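You operate a simulated robot arm through the tools that you are given. There is no shell and no other tool.

You run a simulated robot arm. Do the job below in one go: nothing can be reset, and whatever is moved stays where it is left.

Task
Give the HIGH bag pellets alone and the LOW bag hulls alone, one dose each.
Fine: use the green button.

Only the result counts: the job must be done as asked and must still hold three seconds after the hand-in. Knocking over, shifting, dropping, spilling or breaking anything else fails it.

Robot
A 7-joint arm with a two-finger gripper, fixed in place. Base frame: the origin is on the floor under the middle of its stand, x ahead of it, y to its left, z up. Lengths are in m, angles in rad, forces in N, time in s.
With the tool pointing down near the work surface it reaches from about 0.26 to 0.74 m from the base axis. Its first joint turns from -2.496 to 2.496 rad. Payload 2.45 kg.
Tool frame: the origin (TCP) lies between the finger pads and is the grasp point; the fingertips stand 0.026 m ahead of it; z points along the fingers, y is the line along which they close. The gripper opens to 0.096 m; its body begins 0.069 m behind the TCP.
Orientation is told as [roll, pitch, yaw] about the base's x, y, z axes, in that order, counted from this pose: with the fingers straight down and closing along the base's y, the tool's x points along the base's -x, its y along +y and its z along -z.

Tools
- The arm moves only by the tool apply_moves. Its argument "targets" is a list of rows, each an object (a shift or turn left out is 0, a gripper value left out holds the last) with "linear": the shift along the tool's x, y, z in m, a list of three; "angular": the turn, a rotation vector about the tool's x, y, z in rad, a list of three; "claw": the finger opening in m, from 0 to 0.096. In form: [{"linear": [x, y, z], "angular": [rx, ry, rz], "claw": claw}, ...]. A call has 1 to 20 rows; each row is the pose to reach, as a shift and turn from the pose commanded when the call began, along the tool's axes at that moment. Each row takes 0.2 s and may step no farther than 0.05 m and 0.15 rad from the row before; otherwise, or with a gripper value out of range, the whole call is refused. Where a pose cannot be reached the arm comes as near as it can. A force on the tool above 90 N (or 10 N above the force at the start of the call, whichever is more), or a blocked arm, ends the call early, and 0.2 s more pass. The fingers move at their own pace (about 0.05 m/s each) and stop on an object; they squeeze with about 40 N. The grip force told is the motor's: it shows also when the fingers shut on nothing. Time passes only in rows, and 0.2 s behind the last, so rows that repeat a pose let the fingers close. The reply holds the time, the measured pose of the TCP, the force on the tool along the base axes, the opening and the grip force, in the units named above and with some noise, with the torque about the TCP (base axes, N m) and any sound that the robot's microphone picked up, and new pictures: "views" is both (left out), scene, wrist or none.
- Cameras (640 x 400 px; columns grow to the right, rows downward): "scene" is fixed at [0.0378, 0.6344, 1.4875]; the picture's right is [-0.52, -0.85, 0.00], its down [-0.50, 0.31, -0.81] and it looks along [0.69, -0.42, -0.59] (base axes); focal length 266 px, centre (320, 200). "wrist" rides on the gripper at [0.082, 0.003, -0.098] in the tool frame; the picture's right is [-0.04, 1.00, 0.00], its down [-0.73, -0.03, -0.68] and it looks along [-0.68, -0.03, 0.73] (tool axes); focal length 256 px, centre (320, 200). There is no depth. A picture from a camera that has moved, and an enlarged one, comes with that camera's place and axes in the base frame and with its lens. The place of the scene camera against the robot may be out by one fixed shift of up to 0.025 m in any direction.
- raise_lower(by): slides the trunk up (or, below 0, down) by that many m; the arm rides with it, the base frame stays. It gives what a move gives, with no picture.
- enlarge(camera, box): a new picture of the part [left, top, right, bottom] of that camera's present view, enlarged. The clock stands still meanwhile.
- close_job(): hands the job in; it is judged then, once.

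Nothing tells you positions but the pictures and the camera data. Unless the task says otherwise, let go and move clear before handing in.

The tools are called after ">>>" as a command line: name --argument value ..., lists and objects as JSON in quotes. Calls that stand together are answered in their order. apply_moves: Moves the arm, as the interface text tells. Its arguments: {"type":"object","properties":{"targets":{"type":"array"},"views":{"type":"string","enum":["both","scene","wrist","none"]}},"required":["targets"]} The other tools are called the same way: raise_lower (by) moves the trunk up or down; enlarge (camera, box) takes an enlarged picture of a part of a camera's view; close_job () hands the job in.

At the start:

```text
t: 0.0
ee_pos: [0.391, 0.0996, 1.3327]
tool_rot: [0.001, -0.001, 0.0]
contact_force: [0.0, 0.3, 0.1]
ft_torque: [0.01, -0.04, 0.02]
width: 0.096
gripper_force: 0.1
trunk travel left (down, up): [-0.61, 0.03]
```

scene: 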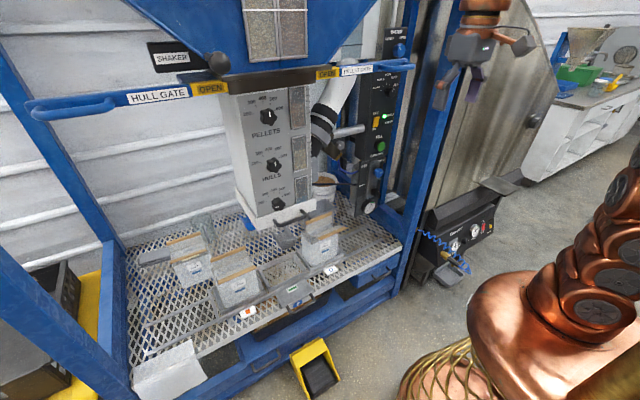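
wrist: 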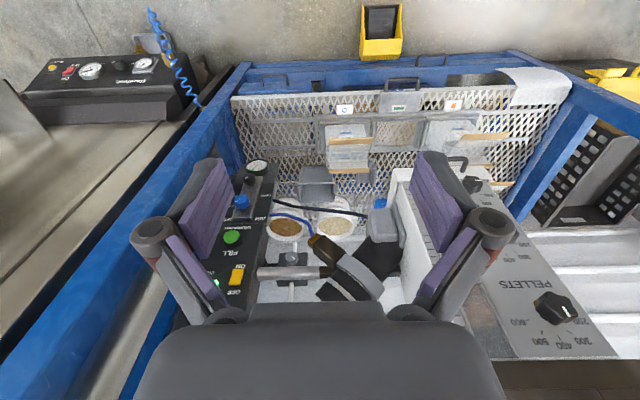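

I see a dosing machine with hull and pellet gates, a selector lever, knobs, a green FILL button and several bags on a mesh table. I'll enlarge parts of both views before moving anything.

>>> enlarge --camera "scene" --box '[220, 70, 420, 220]'

>>> enlarge --camera "scene" --box '[120, 190, 420, 380]'

>>> enlarge --camera "scene" --box '[20, 30, 220, 130]'

>>> enlarge --camera "scene" --box '[220, 20, 420, 130]'

>>> enlarge --camera "wrist" --box '[200, 130, 440, 310]'

>>> enlarge --camera "wrist" --box '[220, 60, 580, 220]'

```text
2.67 times, centred on (320, 145) of scene
camera zoom: at [0.0378, 0.6344, 1.4875], right [-0.52, -0.85, 0.0], down [-0.5, 0.31, -0.81], along [0.69, -0.42, -0.59], focal length 711 px, centre (320, 347)
```

zoom: 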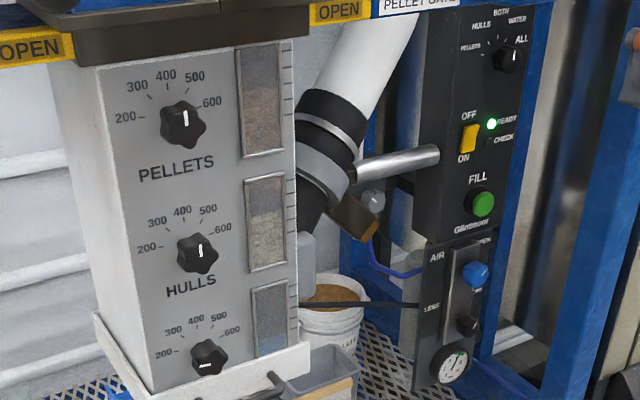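

```text
2.11 times, centred on (270, 285) of scene
camera zoom: at [0.0378, 0.6344, 1.4875], right [-0.52, -0.85, 0.0], down [-0.5, 0.31, -0.81], along [0.69, -0.42, -0.59], focal length 561 px, centre (425, 21)
```

zoom: 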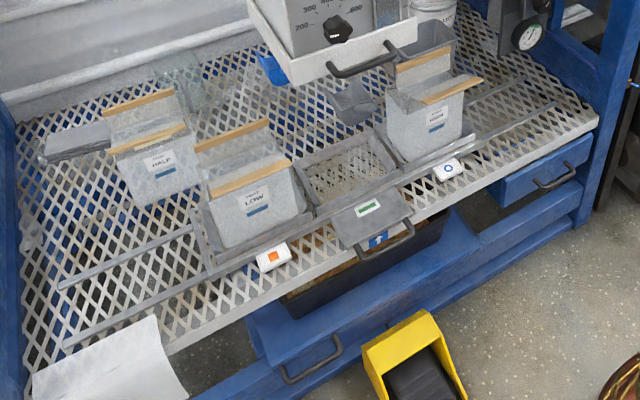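

```text
3.20 times, centred on (120, 80) of scene
camera zoom: at [0.0378, 0.6344, 1.4875], right [-0.52, -0.85, 0.0], down [-0.5, 0.31, -0.81], along [0.69, -0.42, -0.59], focal length 853 px, centre (960, 584)
```

zoom: 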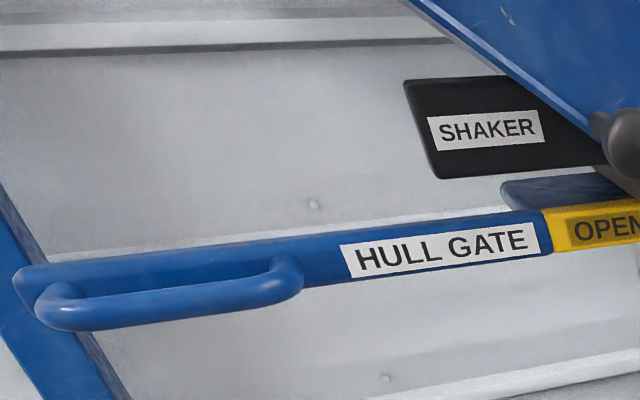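

```text
3.20 times, centred on (320, 75) of scene
camera zoom: at [0.0378, 0.6344, 1.4875], right [-0.52, -0.85, 0.0], down [-0.5, 0.31, -0.81], along [0.69, -0.42, -0.59], focal length 853 px, centre (320, 600)
```

zoom: 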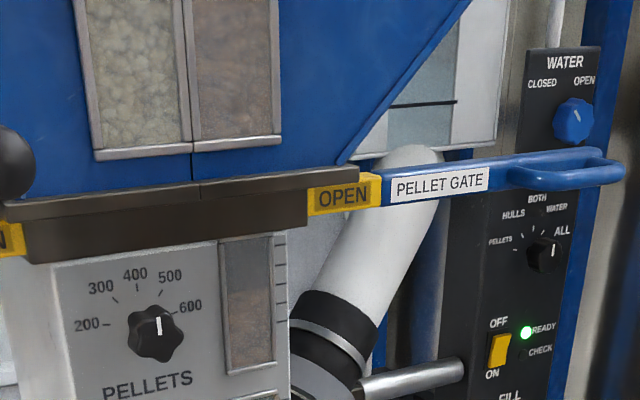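

```text
2.22 times, centred on (320, 220) of wrist
camera zoom: at [0.3098, 0.1047, 1.4307], right [0.04, 1.0, 0.0], down [0.73, -0.03, 0.68], along [0.68, -0.03, -0.73], focal length 569 px, centre (320, 156)
```

zoom: 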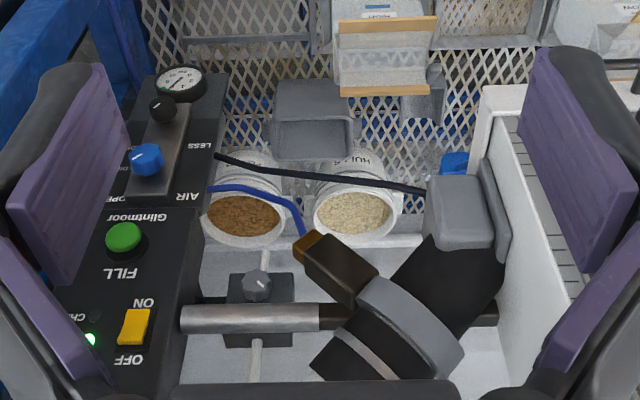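

```text
1.78 times, centred on (400, 140) of wrist
camera zoom: at [0.3098, 0.1047, 1.4307], right [0.04, 1.0, 0.0], down [0.73, -0.03, 0.68], along [0.68, -0.03, -0.73], focal length 455 px, centre (178, 307)
```

zoom: 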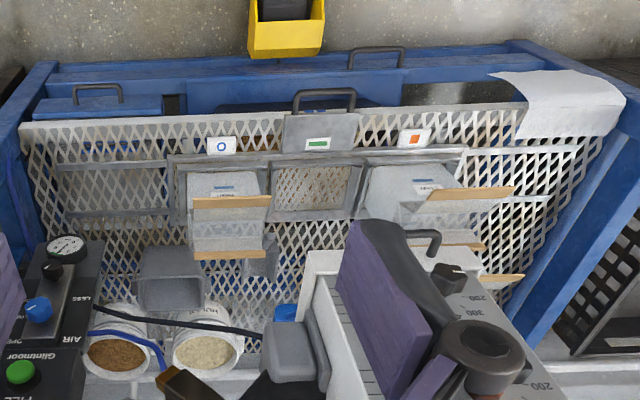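

The machine has a selector dial, a power switch, a FILL button, a sliding tray with bags and a spout arm. I need closer looks at the labels and settings.

>>> enlarge --camera "scene" --box '[160, 220, 260, 320]'

>>> enlarge --camera "scene" --box '[260, 200, 360, 310]'

>>> enlarge --camera "scene" --box '[345, 20, 415, 90]'

>>> enlarge --camera "scene" --box '[345, 80, 415, 150]'

>>> enlarge --camera "scene" --box '[340, 140, 410, 220]'

>>> enlarge --camera "scene" --box '[300, 90, 370, 210]'

>>> enlarge --camera "wrist" --box '[310, 80, 500, 190]'

>>> enlarge --camera "scene" --box '[200, 80, 320, 220]'

```text
4.00 times, centred on (210, 270) of scene
camera zoom: at [0.0378, 0.6344, 1.4875], right [-0.52, -0.85, 0.0], down [-0.5, 0.31, -0.81], along [0.69, -0.42, -0.59], focal length 1066 px, centre (760, -80)
```

zoom: 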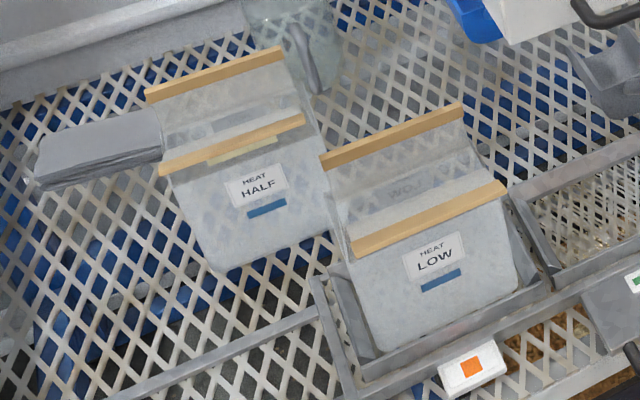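

```text
3.64 times, centred on (310, 255) of scene
camera zoom: at [0.0378, 0.6344, 1.4875], right [-0.52, -0.85, 0.0], down [-0.5, 0.31, -0.81], along [0.69, -0.42, -0.59], focal length 969 px, centre (356, 0)
```

zoom: 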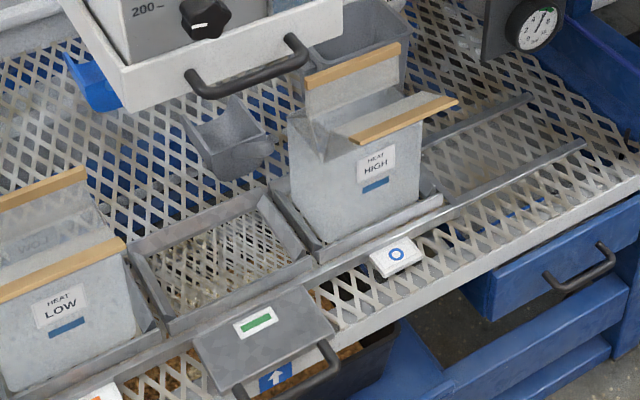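

```text
5.71 times, centred on (380, 55) of scene
camera zoom: at [0.0378, 0.6344, 1.4875], right [-0.52, -0.85, 0.0], down [-0.5, 0.31, -0.81], along [0.69, -0.42, -0.59], focal length 1523 px, centre (-23, 1029)
```

zoom: 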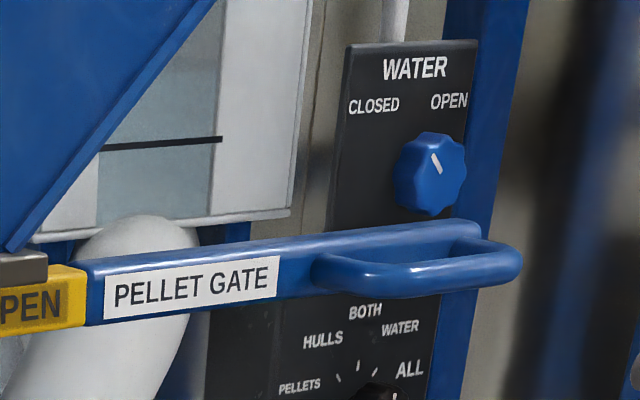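

```text
5.71 times, centred on (380, 115) of scene
camera zoom: at [0.0378, 0.6344, 1.4875], right [-0.52, -0.85, 0.0], down [-0.5, 0.31, -0.81], along [0.69, -0.42, -0.59], focal length 1523 px, centre (-23, 686)
```

zoom: 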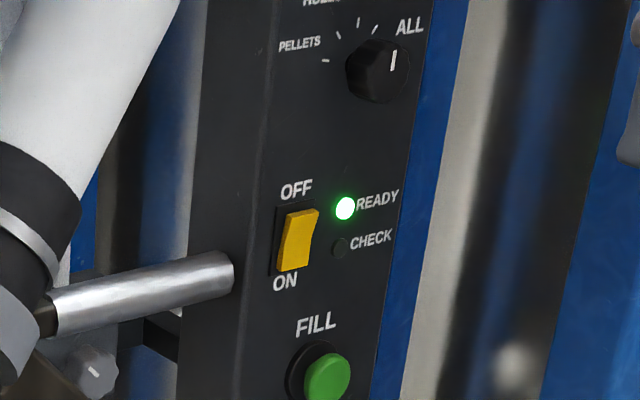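

```text
5.00 times, centred on (375, 180) of scene
camera zoom: at [0.0378, 0.6344, 1.4875], right [-0.52, -0.85, 0.0], down [-0.5, 0.31, -0.81], along [0.69, -0.42, -0.59], focal length 1332 px, centre (45, 300)
```

zoom: 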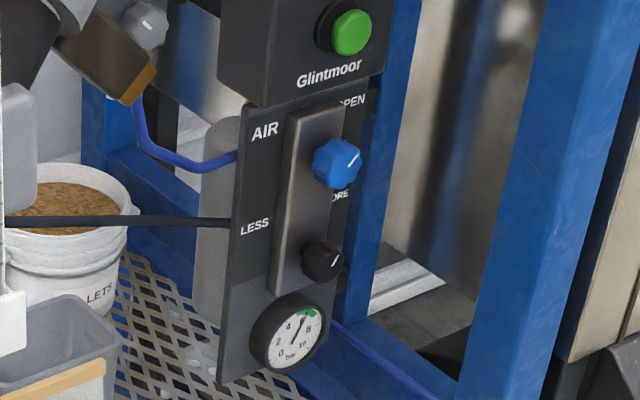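

```text
3.33 times, centred on (335, 150) of scene
camera zoom: at [0.0378, 0.6344, 1.4875], right [-0.52, -0.85, 0.0], down [-0.5, 0.31, -0.81], along [0.69, -0.42, -0.59], focal length 888 px, centre (270, 367)
```

zoom: 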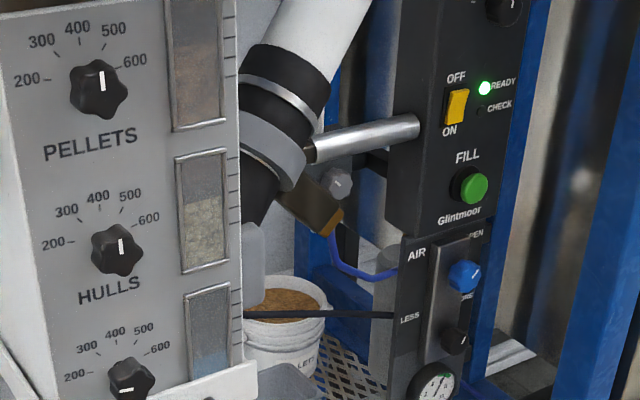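

```text
3.37 times, centred on (405, 135) of wrist
camera zoom: at [0.3098, 0.1047, 1.4307], right [0.04, 1.0, 0.0], down [0.73, -0.03, 0.68], along [0.68, -0.03, -0.73], focal length 862 px, centre (34, 419)
```

zoom: 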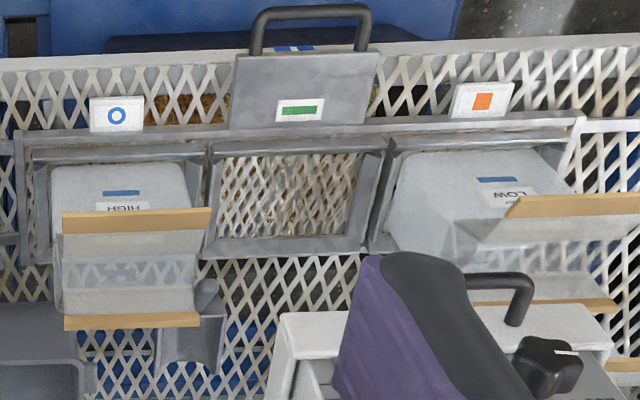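

```text
2.86 times, centred on (260, 150) of scene
camera zoom: at [0.0378, 0.6344, 1.4875], right [-0.52, -0.85, 0.0], down [-0.5, 0.31, -0.81], along [0.69, -0.42, -0.59], focal length 761 px, centre (491, 343)
```

zoom: 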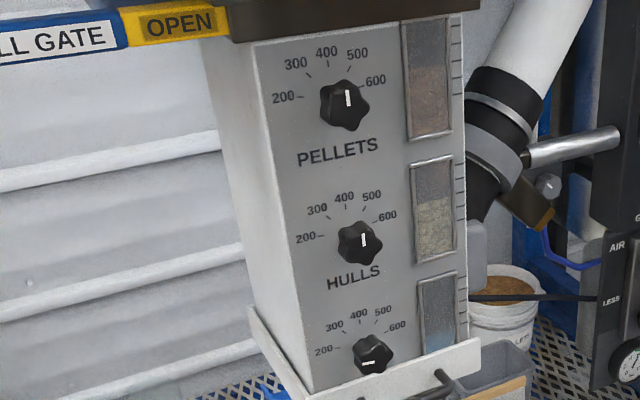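

I put the FILL button near (0.80, -0.14, 1.01) and the selector near (0.80, -0.14, 1.22). The column stands at y≈0.40, and the three-cell tray has HIGH at y≈0.17 and LOW at y≈0.56. I'll roll the wrist half a turn so its camera looks forward and upright when the tool points forward.

>>> apply_moves --targets '[{"angular": [0, 0, 0.15]}, {"angular": [0, 0, 0.3]}, {"angular": [0, 0, 0.45]}, {"angular": [0, 0, 0.6]}, {"angular": [0, 0, 0.75]}, {"angular": [0, 0, 0.9]}, {"angular": [0, 0, 1.05]}, {"angular": [0, 0, 1.2]}, {"angular": [0, 0, 1.35]}, {"angular": [0, 0, 1.5]}]' --views "both"

```text
t: 2.2
ee_pos: [0.3934, 0.1012, 1.3323]
tool_rot: [0.0, 0.0, -1.503]
contact_force: [-0.7, -0.1, 1.0]
ft_torque: [0.0, -0.01, 0.01]
width: 0.096
gripper_force: 0.1
trunk travel left (down, up): [-0.61, 0.03]
camera wrist: at [0.3896, 0.1833, 1.4301], right [1.0, 0.03, 0.0], down [0.02, -0.73, 0.68], along [0.02, -0.68, -0.73], focal length 256 px, centre (320, 200)
```

scene: 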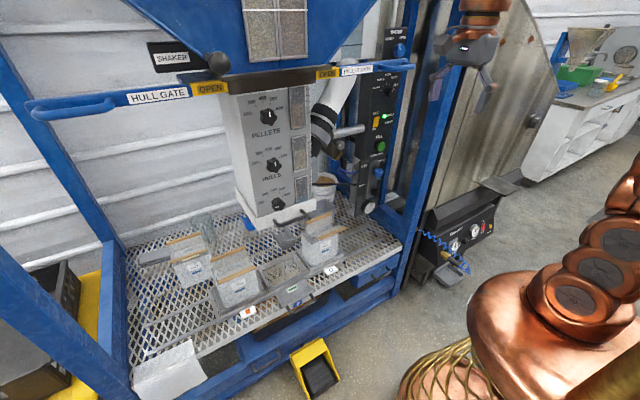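
wrist: 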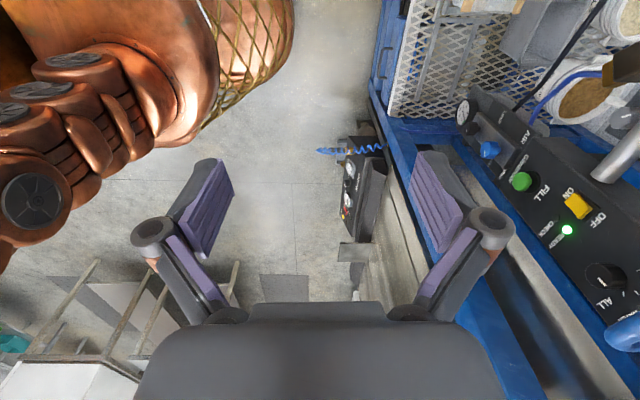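

The wrist turned freely, and the camera now looks toward -y. I'll finish the half turn.

>>> apply_moves --targets '[{"angular": [0, 0, 0.15]}, {"angular": [0, 0, 0.3]}, {"angular": [0, 0, 0.45]}, {"angular": [0, 0, 0.6]}, {"angular": [0, 0, 0.75]}, {"angular": [0, 0, 0.9]}, {"angular": [0, 0, 1.05]}, {"angular": [0, 0, 1.2]}, {"angular": [0, 0, 1.35]}, {"angular": [0, 0, 1.5]}, {"angular": [0, 0, 1.64]}]' --views "wrist"

```text
t: 4.6
ee_pos: [0.3849, 0.0875, 1.3085]
tool_rot: [-0.002, 0.006, -3.139]
contact_force: [-0.7, -0.9, 1.1]
ft_torque: [0.03, -0.03, 0.0]
width: 0.0961
gripper_force: 0.0
out of reach, approached as far as the arm can: row 10, 11
trunk travel left (down, up): [-0.61, 0.03]
camera wrist: at [0.4665, 0.086, 1.4073], right [-0.04, -1.0, 0.0], down [-0.74, 0.03, 0.68], along [-0.67, 0.03, -0.74], focal length 256 px, centre (320, 200)
```

wrist: 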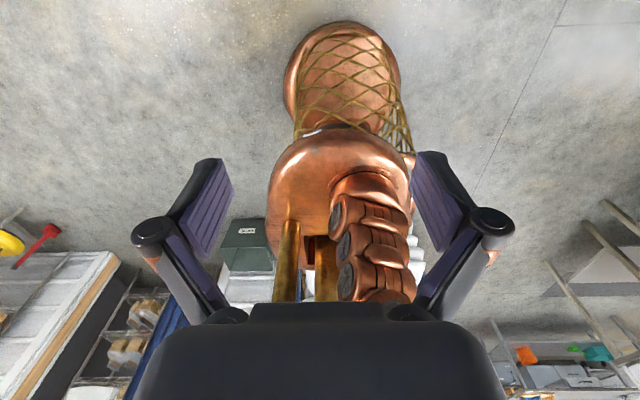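

The half turn is done, though the arm is near a limit. Now I'll pitch the tool up toward the machine and look.

>>> apply_moves --targets '[{"linear": [0.01, 0, 0], "angular": [0, 0.13, 0]}, {"linear": [0.02, 0, 0.01], "angular": [0, 0.26, 0]}, {"linear": [0.03, 0, 0.02], "angular": [0, 0.39, 0]}, {"linear": [0.04, 0, 0.03], "angular": [0, 0.52, 0]}, {"linear": [0.05, 0, 0.04], "angular": [0, 0.65, 0]}, {"linear": [0.06, 0, 0.05], "angular": [0, 0.78, 0]}, {"linear": [0.07, 0, 0.06], "angular": [0, 0.91, 0]}, {"linear": [0.08, 0, 0.07], "angular": [0, 1.04, 0]}]' --views "both"

```text
t: 6.3
ee_pos: [0.4749, 0.0902, 1.1768]
tool_rot: [0.081, 0.813, -3.087]
contact_force: [-1.3, 1.8, 0.6]
ft_torque: [-0.13, -0.04, -0.12]
width: 0.0963
gripper_force: 0.1
trunk travel left (down, up): [-0.61, 0.03]
stopped in row 8: the force on the tool passed its limit at 96 N (the readings are from after the stop); the commanded pose is now the measured one
camera wrist: at [0.4588, 0.0945, 1.3025], right [-0.03, -1.0, 0.03], down [-1.0, 0.03, -0.07], along [0.07, -0.03, -1.0], focal length 256 px, centre (320, 200)
```

scene: 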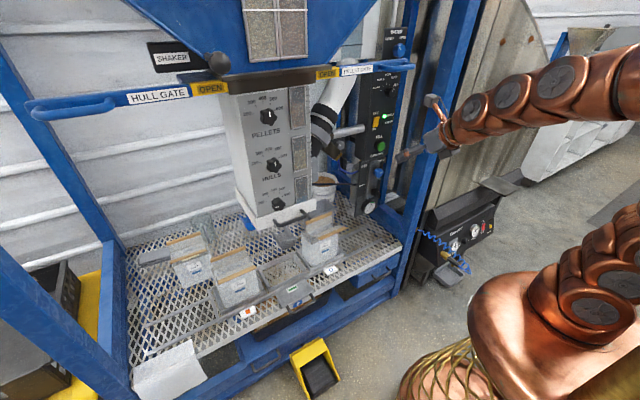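
wrist: 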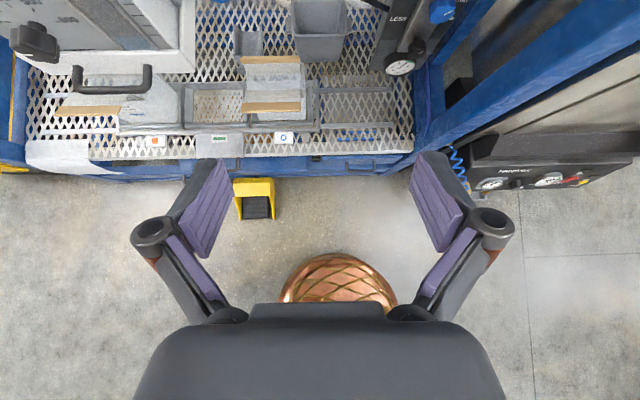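

The call stopped on a force spike, probably from the arm leaving that limit; nothing in the scene looks disturbed. The wrist camera now looks straight down, so I'll enlarge that view of the table.

>>> enlarge --camera "wrist" --box '[20, 0, 240, 180]'

>>> enlarge --camera "wrist" --box '[180, 0, 440, 180]'

>>> enlarge --camera "scene" --box '[360, 60, 520, 200]'

```text
2.22 times, centred on (130, 90) of wrist
camera zoom: at [0.4588, 0.0945, 1.3025], right [-0.03, -1.0, 0.03], down [-1.0, 0.03, -0.07], along [0.07, -0.03, -1.0], focal length 569 px, centre (742, 444)
```

zoom: 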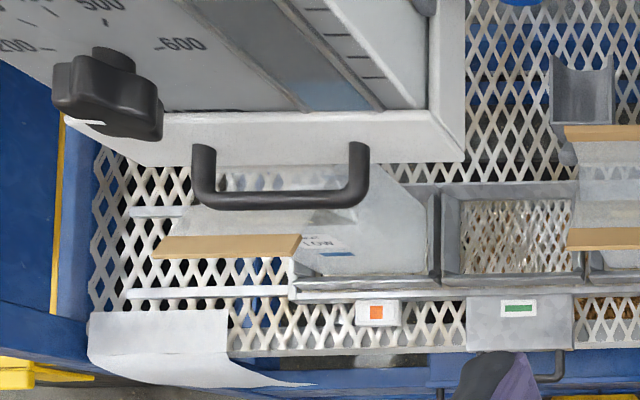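

```text
2.22 times, centred on (310, 90) of wrist
camera zoom: at [0.4588, 0.0945, 1.3025], right [-0.03, -1.0, 0.03], down [-1.0, 0.03, -0.07], along [0.07, -0.03, -1.0], focal length 569 px, centre (342, 444)
```

zoom: 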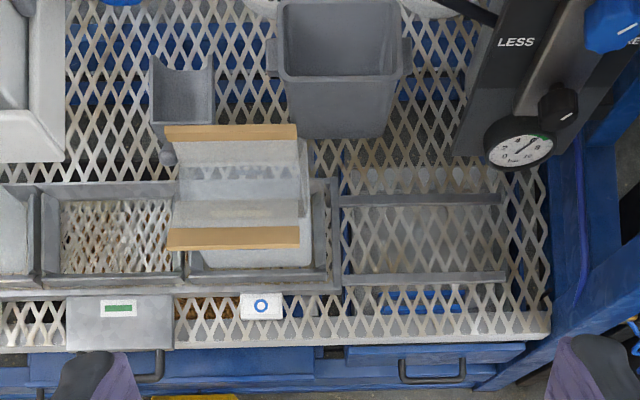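

```text
2.86 times, centred on (440, 130) of scene
camera zoom: at [0.0378, 0.6344, 1.4875], right [-0.52, -0.85, 0.0], down [-0.5, 0.31, -0.81], along [0.69, -0.42, -0.59], focal length 761 px, centre (-23, 400)
```

zoom: 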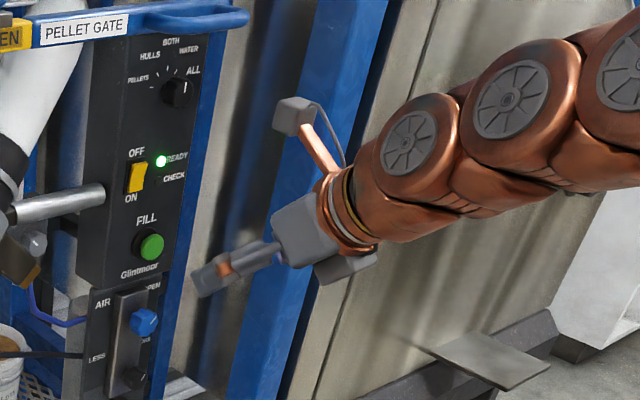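

From this view the cells lie at x≈0.75–0.87, with centres near y≈0.18 (HIGH), 0.38 (empty) and 0.57 (LOW). The column stands above the middle cell. I'll level the tool slowly to see the panel and the column's outlet.

>>> apply_moves --targets '[{"angular": [0, 0.06, 0]}, {"angular": [0, 0.12, 0]}, {"angular": [0, 0.19, 0]}, {"angular": [0, 0.26, 0]}, {"angular": [0, 0.33, 0]}, {"angular": [0, 0.4, 0]}, {"angular": [0, 0.47, 0]}, {"angular": [0, 0.54, 0]}, {"angular": [0, 0.61, 0]}, {"angular": [0, 0.68, 0]}, {"angular": [0, 0.74, 0]}]' --views "both"

```text
t: 8.7
ee_pos: [0.5774, 0.1698, 1.2475]
tool_rot: [1.247, 1.52, -1.904]
contact_force: [-1.1, 0.4, 0.5]
ft_torque: [-0.02, 0.03, 0.02]
width: 0.0959
gripper_force: 0.1
out of reach, approached as far as the arm can: row 2, 3, 4, 5, 6, 7, 8, 9, 10, 11
trunk travel left (down, up): [-0.61, 0.03]
camera wrist: at [0.4805, 0.1708, 1.3305], right [-0.01, -1.0, 0.01], down [-0.69, 0.0, -0.72], along [0.72, -0.01, -0.69], focal length 256 px, centre (320, 200)
```

scene: 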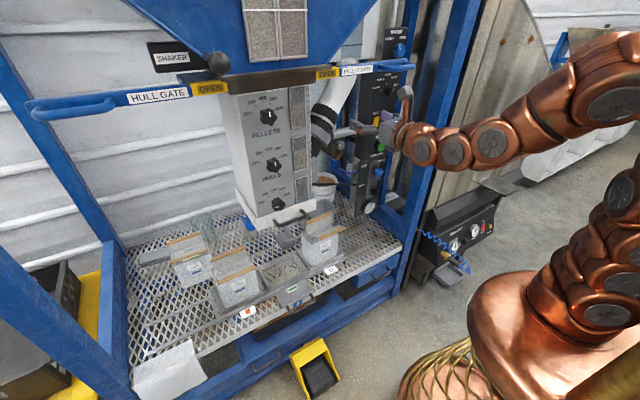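
wrist: 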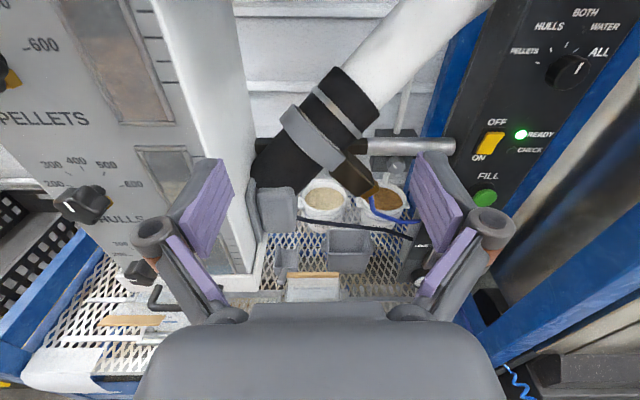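

The tool is now level near (0.58, 0.17, 1.25), and I can see the spout area and the panel. I'll enlarge these.

>>> enlarge --camera "wrist" --box '[220, 60, 440, 310]'

>>> enlarge --camera "wrist" --box '[420, 0, 640, 220]'

>>> enlarge --camera "wrist" --box '[0, 130, 260, 390]'

>>> enlarge --camera "scene" --box '[300, 50, 440, 190]'

```text
1.60 times, centred on (330, 185) of wrist
camera zoom: at [0.4805, 0.1708, 1.3305], right [-0.01, -1.0, 0.01], down [-0.69, 0.0, -0.72], along [0.72, -0.01, -0.69], focal length 410 px, centre (304, 224)
```

zoom: 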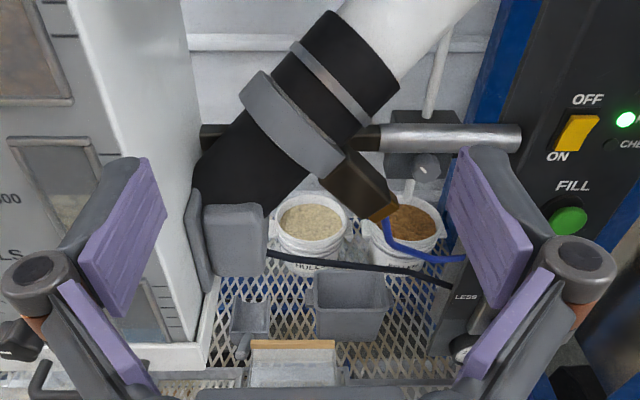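

```text
1.82 times, centred on (530, 110) of wrist
camera zoom: at [0.4805, 0.1708, 1.3305], right [-0.01, -1.0, 0.01], down [-0.69, 0.0, -0.72], along [0.72, -0.01, -0.69], focal length 465 px, centre (-62, 364)
```

zoom: 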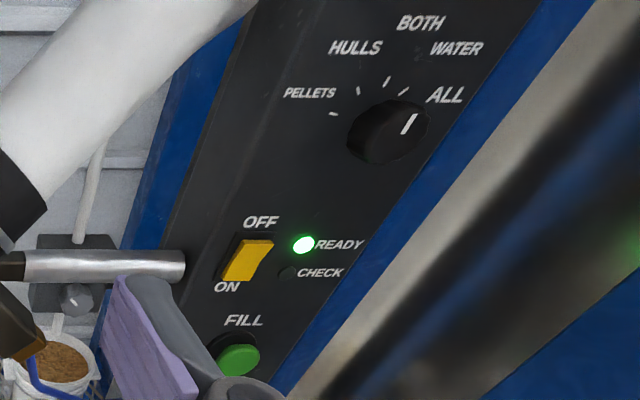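

```text
1.54 times, centred on (130, 260) of wrist
camera zoom: at [0.4805, 0.1708, 1.3305], right [-0.01, -1.0, 0.01], down [-0.69, 0.0, -0.72], along [0.72, -0.01, -0.69], focal length 394 px, centre (612, 108)
```

zoom: 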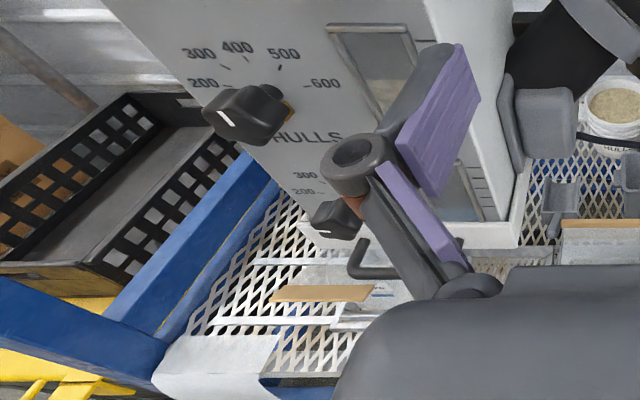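

```text
2.86 times, centred on (370, 120) of scene
camera zoom: at [0.0378, 0.6344, 1.4875], right [-0.52, -0.85, 0.0], down [-0.5, 0.31, -0.81], along [0.69, -0.42, -0.59], focal length 761 px, centre (177, 429)
```

zoom: 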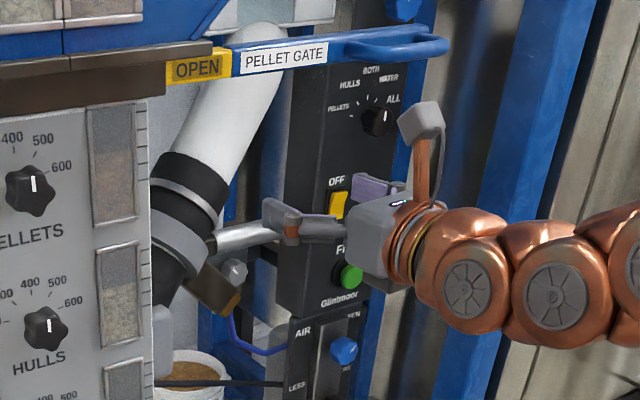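

The pipe joins the side of the column, so the outlet should be at the column's bottom, over the middle cell. A fixed arrow on the table's front edge seems to mark that fill position. I'll bring the hand in front of the panel to read the selector squarely.

>>> apply_moves --targets '[{"linear": [0.008, 0.03, 0.01]}, {"linear": [0.016, 0.06, 0.02]}, {"linear": [0.024, 0.09, 0.03]}, {"linear": [0.032, 0.12, 0.04]}, {"linear": [0.04, 0.15, 0.05]}, {"linear": [0.05, 0.18, 0.06]}, {"linear": [0.06, 0.21, 0.07]}, {"linear": [0.07, 0.23, 0.08]}]' --views "both"

```text
t: 10.5
ee_pos: [0.6561, -0.0644, 1.3266]
tool_rot: [1.274, 1.519, -1.87]
contact_force: [-0.4, 0.5, 0.3]
ft_torque: [-0.03, -0.01, 0.0]
width: 0.0959
gripper_force: 0.0
out of reach, approached as far as the arm can: row 1
trunk travel left (down, up): [-0.61, 0.03]
camera wrist: at [0.5583, -0.0624, 1.4091], right [0.0, -1.0, 0.01], down [-0.69, 0.0, -0.72], along [0.72, -0.01, -0.69], focal length 256 px, centre (320, 200)
```

scene: 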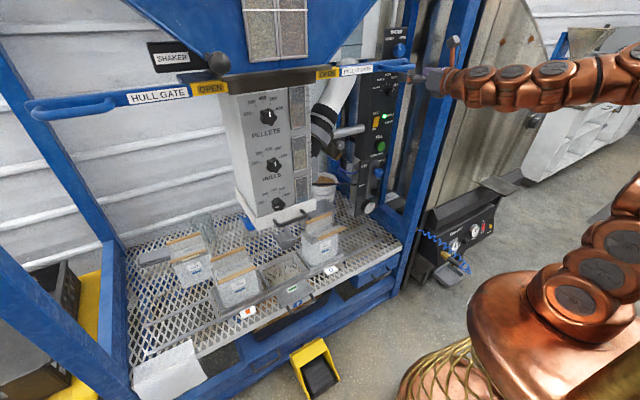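
wrist: 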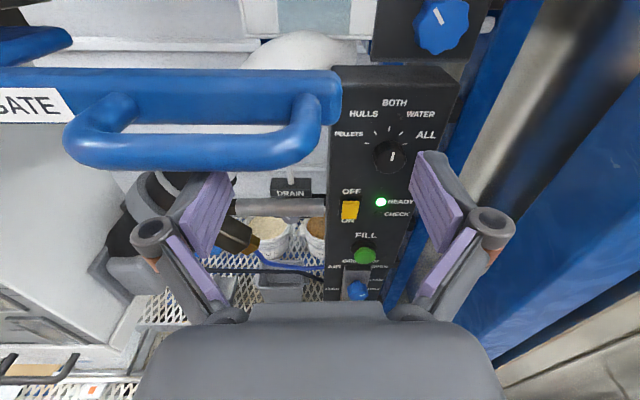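

The hand is near (0.656, -0.064, 1.327), close to the pellet-gate handle, with a nearly square view of the panel. I'll enlarge that before backing off.

>>> enlarge --camera "wrist" --box '[320, 70, 460, 190]'

>>> enlarge --camera "wrist" --box '[300, 170, 420, 310]'

>>> enlarge --camera "scene" --box '[360, 30, 480, 130]'

```text
3.33 times, centred on (390, 130) of wrist
camera zoom: at [0.5583, -0.0624, 1.4091], right [0.0, -1.0, 0.01], down [-0.69, 0.0, -0.72], along [0.72, -0.01, -0.69], focal length 853 px, centre (87, 433)
```

zoom: 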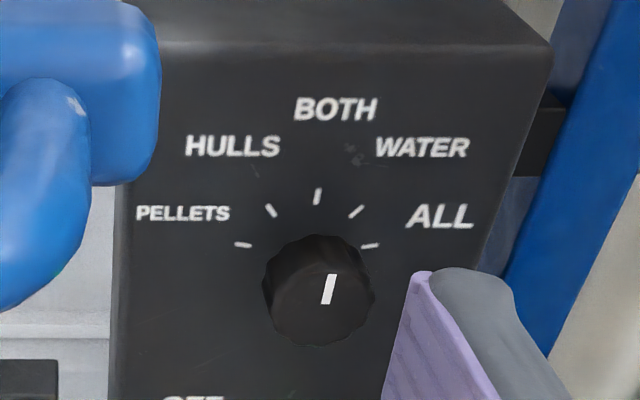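

```text
2.86 times, centred on (360, 240) of wrist
camera zoom: at [0.5583, -0.0624, 1.4091], right [0.0, -1.0, 0.01], down [-0.69, 0.0, -0.72], along [0.72, -0.01, -0.69], focal length 731 px, centre (206, 86)
```

zoom: 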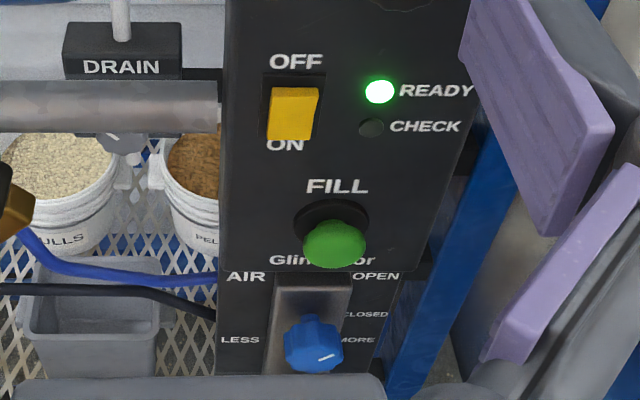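

```text
4.00 times, centred on (420, 80) of scene
camera zoom: at [0.0378, 0.6344, 1.4875], right [-0.52, -0.85, 0.0], down [-0.5, 0.31, -0.81], along [0.69, -0.42, -0.59], focal length 1066 px, centre (-80, 680)
```

zoom: 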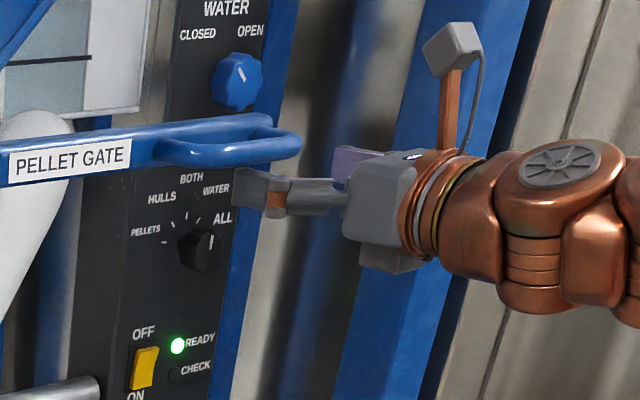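

The selector's stripe looks close to upright rather than at ALL. I'll enlarge the knob as far as possible to read it.

>>> enlarge --camera "wrist" --box '[360, 120, 420, 180]'

>>> enlarge --camera "scene" --box '[370, 75, 410, 105]'

>>> enlarge --camera "wrist" --box '[325, 220, 405, 300]'

```text
6.67 times, centred on (390, 150) of wrist
camera zoom: at [0.5583, -0.0624, 1.4091], right [0.0, -1.0, 0.01], down [-0.69, 0.0, -0.72], along [0.72, -0.01, -0.69], focal length 1707 px, centre (-147, 533)
```

zoom: 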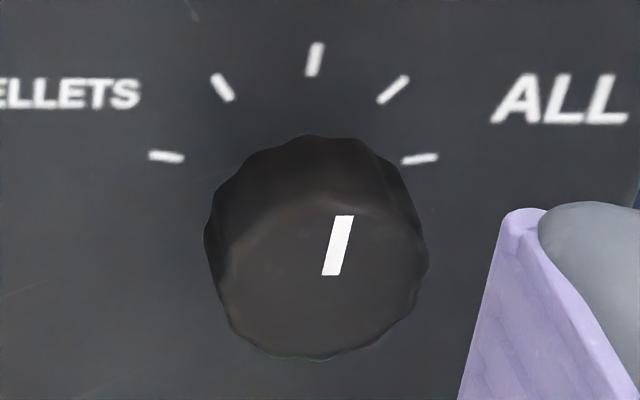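

```text
13.33 times, centred on (390, 90) of scene
camera zoom: at [0.0378, 0.6344, 1.4875], right [-0.52, -0.85, 0.0], down [-0.5, 0.31, -0.81], along [0.69, -0.42, -0.59], focal length 3553 px, centre (-613, 1667)
```

zoom: 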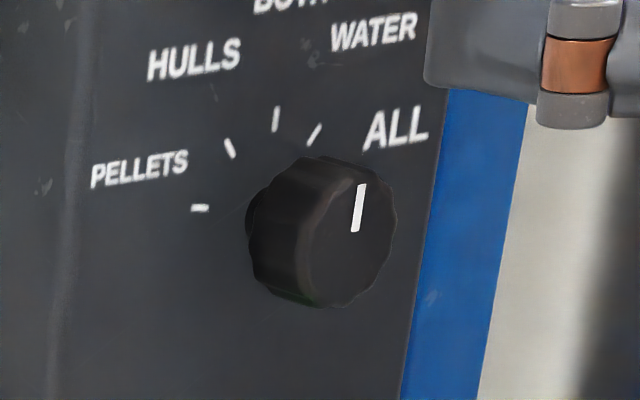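

```text
5.00 times, centred on (365, 260) of wrist
camera zoom: at [0.5583, -0.0624, 1.4091], right [0.0, -1.0, 0.01], down [-0.69, 0.0, -0.72], along [0.72, -0.01, -0.69], focal length 1280 px, centre (95, -100)
```

zoom: 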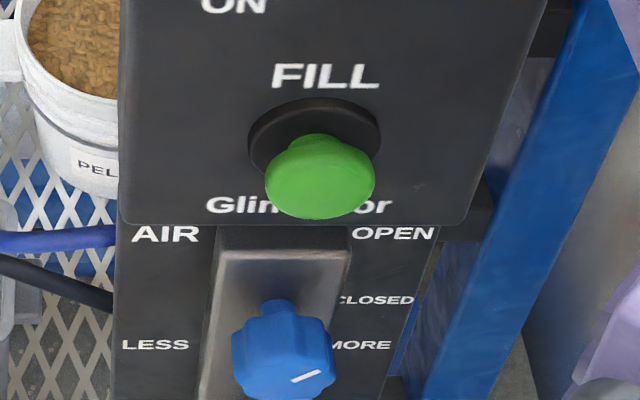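

The selector's stripe points at BOTH. The ticks are about 40–45° apart, with PELLETS at far left and HULLS next to it. The knob is near (0.815, -0.15, 1.23) and FILL near (0.815, -0.145, 1.02). I'll back away from the gate handle, then go lower and sideways.

>>> apply_moves --targets '[{"linear": [0, 0, -0.03]}, {"linear": [0, 0, -0.06]}, {"linear": [0, 0, -0.08]}, {"linear": [-0.02, 0.03, -0.08]}, {"linear": [-0.04, 0.06, -0.08]}, {"linear": [-0.07, 0.085, -0.08]}, {"linear": [-0.1, 0.085, -0.08]}]' --views "wrist"

```text
t: 12.1
ee_pos: [0.5859, -0.157, 1.2613]
tool_rot: [1.272, 1.518, -1.873]
contact_force: [-0.3, 0.2, 0.5]
ft_torque: [-0.02, 0.0, 0.0]
width: 0.0961
gripper_force: 0.1
out of reach, approached as far as the arm can: row 4, 5, 6, 7
trunk travel left (down, up): [-0.61, 0.03]
camera wrist: at [0.4885, -0.156, 1.3431], right [0.0, -1.0, 0.01], down [-0.69, 0.0, -0.72], along [0.72, -0.01, -0.69], focal length 256 px, centre (320, 200)
```

wrist: 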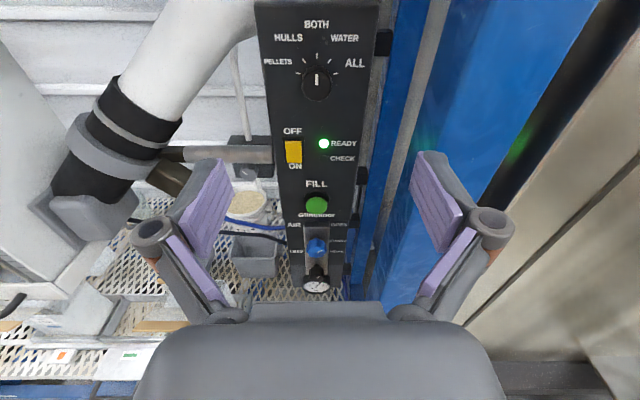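

The camera now faces the panel squarely. I'll enlarge to fix the selector angle and positions.

>>> enlarge --camera "wrist" --box '[260, 10, 380, 110]'

>>> enlarge --camera "wrist" --box '[270, 170, 370, 300]'

>>> enlarge --camera "wrist" --box '[0, 130, 180, 390]'

```text
4.00 times, centred on (320, 60) of wrist
camera zoom: at [0.4885, -0.156, 1.3431], right [0.0, -1.0, 0.01], down [-0.69, 0.0, -0.72], along [0.72, -0.01, -0.69], focal length 1024 px, centre (320, 760)
```

zoom: 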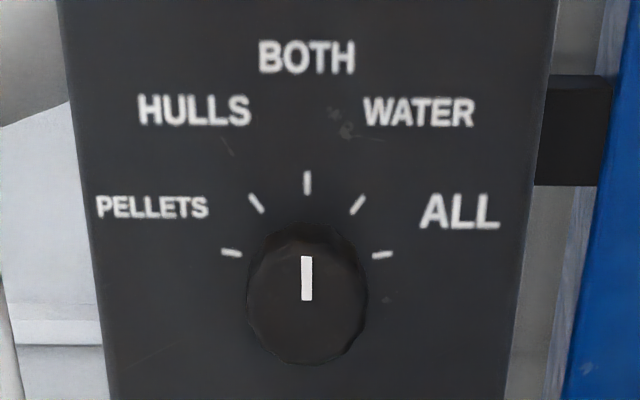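

```text
3.08 times, centred on (320, 235) of wrist
camera zoom: at [0.4885, -0.156, 1.3431], right [0.0, -1.0, 0.01], down [-0.69, 0.0, -0.72], along [0.72, -0.01, -0.69], focal length 788 px, centre (320, 92)
```

zoom: 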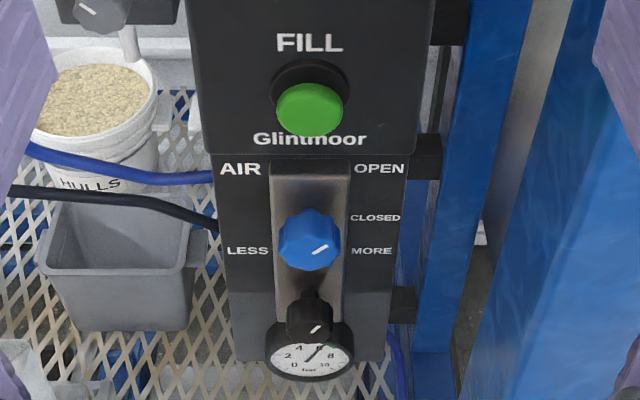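

```text
1.54 times, centred on (90, 260) of wrist
camera zoom: at [0.4885, -0.156, 1.3431], right [0.0, -1.0, 0.01], down [-0.69, 0.0, -0.72], along [0.72, -0.01, -0.69], focal length 394 px, centre (674, 108)
```

zoom: 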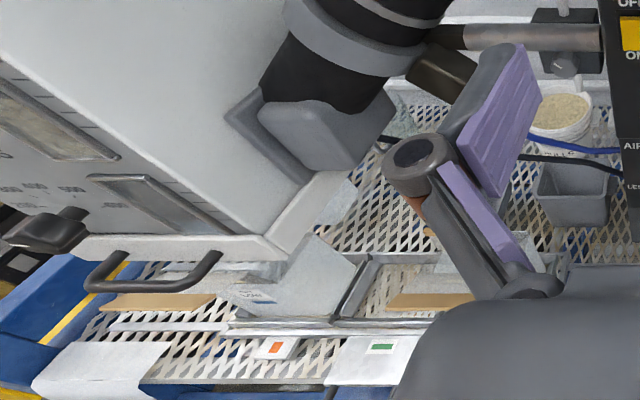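

The panel face is at x≈0.862, with the selector centre at (0.828, -0.155, 1.222) and the FILL cap at (0.84, -0.155, 0.991). For the selector I want the camera below the hand, clear of the gate handle, so I'll roll the wrist back half a turn.

>>> apply_moves --targets '[{"angular": [0, 0, -0.15]}, {"angular": [0, 0, -0.3]}, {"angular": [0, 0, -0.45]}, {"angular": [0, 0, -0.6]}, {"angular": [0, 0, -0.75]}, {"angular": [0, 0, -0.9]}, {"angular": [0, 0, -1.05]}, {"angular": [0, 0, -1.2]}, {"angular": [0, 0, -1.35]}, {"angular": [0, 0, -1.5]}, {"angular": [0, 0, -1.65]}, {"angular": [0, 0, -1.8]}, {"angular": [0, 0, -1.95]}, {"angular": [0, 0, -2.1]}, {"angular": [0, 0, -2.25]}, {"angular": [0, 0, -2.4]}, {"angular": [0, 0, -2.55]}, {"angular": [0, 0, -2.7]}, {"angular": [0, 0, -2.85]}, {"angular": [0, 0, -3.0]}]' --views "both"

```text
t: 16.3
ee_pos: [0.5846, -0.1565, 1.2604]
tool_rot: [1.42, -1.48, -1.424]
contact_force: [-0.1, 0.2, -0.1]
ft_torque: [0.04, -0.02, 0.03]
width: 0.0961
gripper_force: 0.1
trunk travel left (down, up): [-0.61, 0.03]
camera wrist: at [0.4848, -0.145, 1.1802], right [0.01, 0.99, 0.13], down [-0.67, -0.09, 0.74], along [0.74, -0.09, 0.66], focal length 256 px, centre (320, 200)
```

scene: 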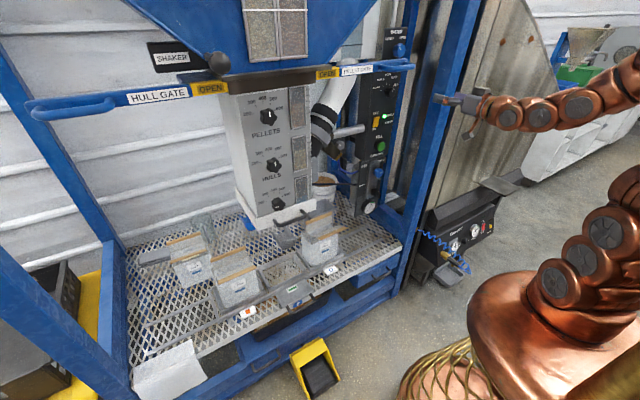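
wrist: 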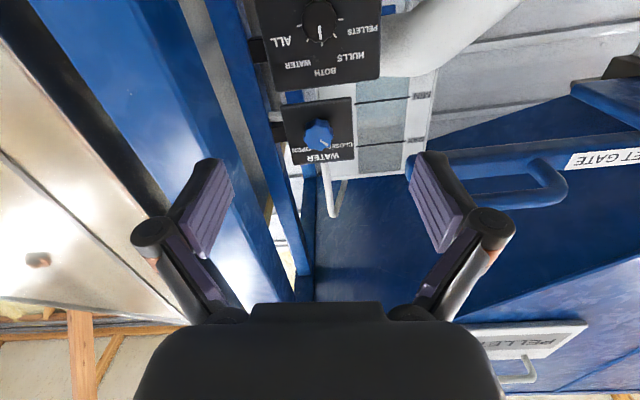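

The wrist rolled back freely. A big blue post stands just to the right of the panel approach, so I need its position before reaching in.

>>> enlarge --camera "scene" --box '[370, 0, 520, 150]'

>>> enlarge --camera "scene" --box '[350, 140, 500, 300]'

>>> enlarge --camera "wrist" --box '[0, 0, 400, 250]'

```text
2.67 times, centred on (445, 75) of scene
camera zoom: at [0.0378, 0.6344, 1.4875], right [-0.52, -0.85, 0.0], down [-0.5, 0.31, -0.81], along [0.69, -0.42, -0.59], focal length 711 px, centre (-13, 533)
```

zoom: 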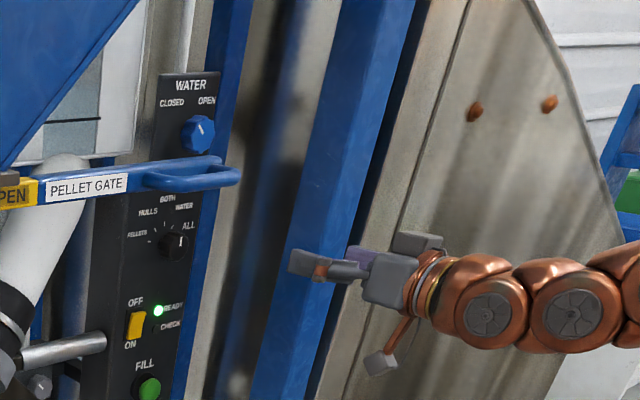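

```text
2.50 times, centred on (425, 220) of scene
camera zoom: at [0.0378, 0.6344, 1.4875], right [-0.52, -0.85, 0.0], down [-0.5, 0.31, -0.81], along [0.69, -0.42, -0.59], focal length 666 px, centre (58, 150)
```

zoom: 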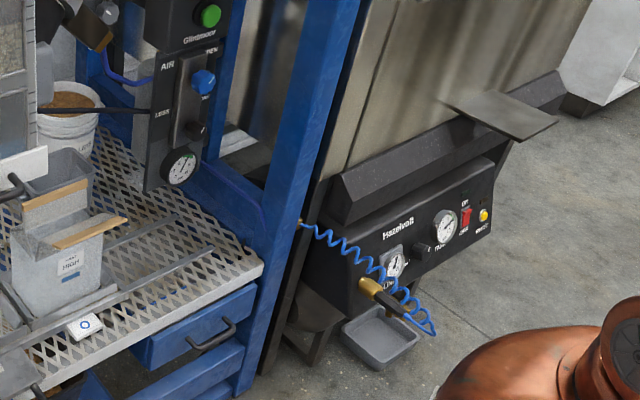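

```text
1.60 times, centred on (200, 125) of wrist
camera zoom: at [0.4848, -0.145, 1.1802], right [0.01, 0.99, 0.13], down [-0.67, -0.09, 0.74], along [0.74, -0.09, 0.66], focal length 410 px, centre (512, 320)
```

zoom: 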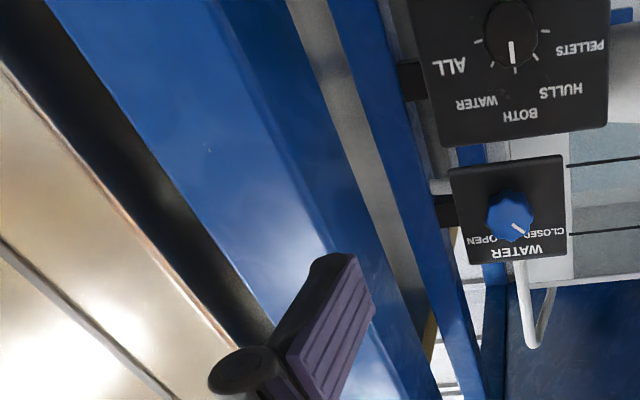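

The post stands at about x 0.63–0.68, y below -0.23, and the gate handle is at z≈1.34. To stay clear of both, I'll roll so the camera sits on the left with fingers vertical. Turning the knob from BOTH to PELLETS will then swing the camera downward.

>>> apply_moves --targets '[{"linear": [0.005, 0, 0], "angular": [0, 0, 0.14]}, {"linear": [0.01, -0.001, 0], "angular": [0, 0, 0.28]}, {"linear": [0.015, -0.001, 0], "angular": [0, 0, 0.42]}, {"linear": [0.02, -0.002, 0], "angular": [0, 0, 0.56]}, {"linear": [0.025, -0.002, 0], "angular": [0, 0, 0.7]}, {"linear": [0.03, -0.003, 0], "angular": [0, 0, 0.84]}, {"linear": [0.034, -0.003, 0], "angular": [0, 0, 0.98]}, {"linear": [0.038, -0.004, 0], "angular": [0, 0, 1.12]}, {"linear": [0.038, -0.004, 0], "angular": [0, 0, 1.26]}, {"linear": [0.038, -0.004, 0], "angular": [0, 0, 1.26]}]' --views "both"

```text
t: 18.5
ee_pos: [0.5906, -0.1545, 1.2433]
tool_rot: [1.556, -0.22, -1.57]
contact_force: [0.5, 0.7, 0.8]
ft_torque: [0.0, 0.02, -0.1]
width: 0.0957
gripper_force: 0.1
out of reach, approached as far as the arm can: row 3, 4, 5, 6, 7, 8, 9, 10
trunk travel left (down, up): [-0.61, 0.03]
camera wrist: at [0.4922, -0.0736, 1.2299], right [0.02, 0.18, 0.98], down [-0.68, -0.72, 0.14], along [0.73, -0.67, 0.11], focal length 256 px, centre (320, 200)
```

scene: 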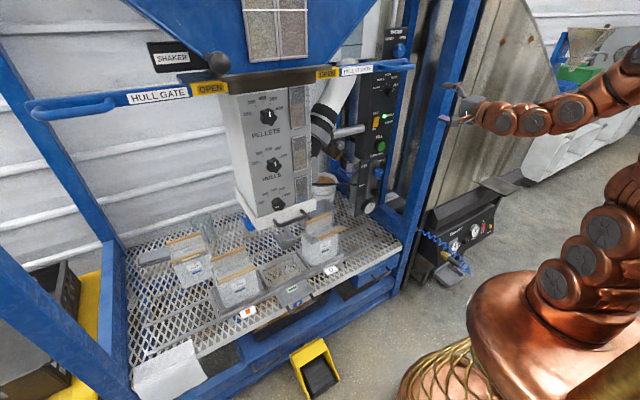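
wrist: 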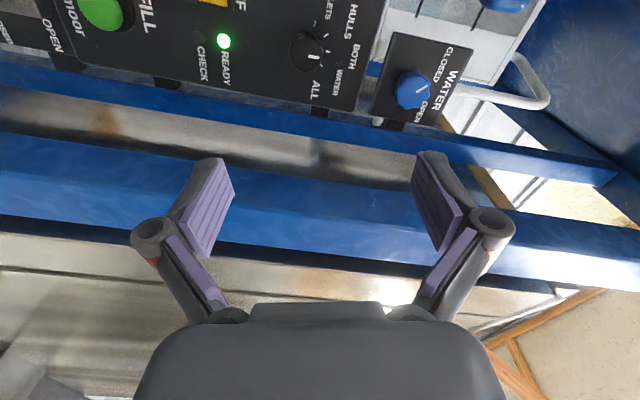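

The fingers are now vertical with the camera on the left. I'll check the knob position from this view before advancing.

>>> enlarge --camera "wrist" --box '[270, 10, 370, 110]'

>>> enlarge --camera "scene" --box '[360, 30, 500, 150]'

```text
4.00 times, centred on (320, 60) of wrist
camera zoom: at [0.4922, -0.0736, 1.2299], right [0.02, 0.18, 0.98], down [-0.68, -0.72, 0.14], along [0.73, -0.67, 0.11], focal length 1024 px, centre (320, 760)
```

zoom: 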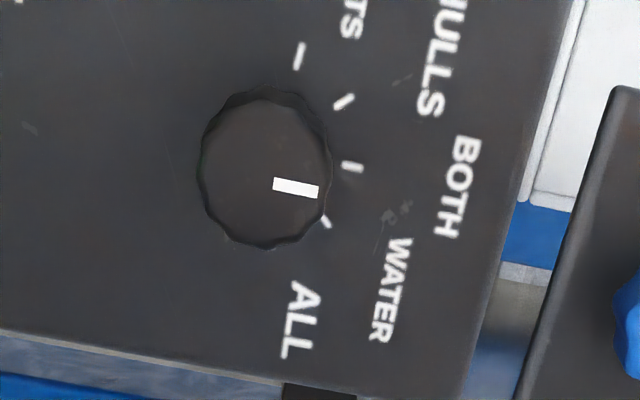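

```text
3.33 times, centred on (430, 90) of scene
camera zoom: at [0.0378, 0.6344, 1.4875], right [-0.52, -0.85, 0.0], down [-0.5, 0.31, -0.81], along [0.69, -0.42, -0.59], focal length 888 px, centre (-47, 567)
```

zoom: 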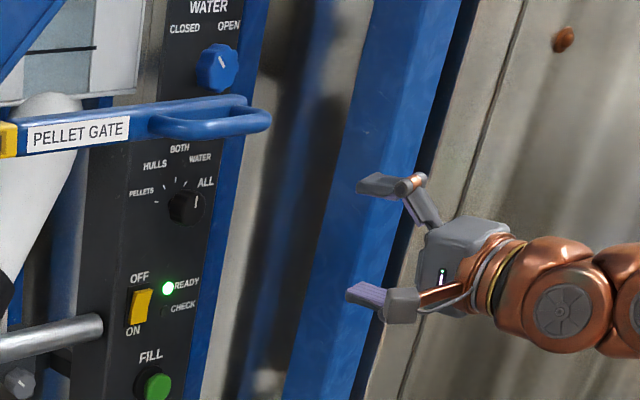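

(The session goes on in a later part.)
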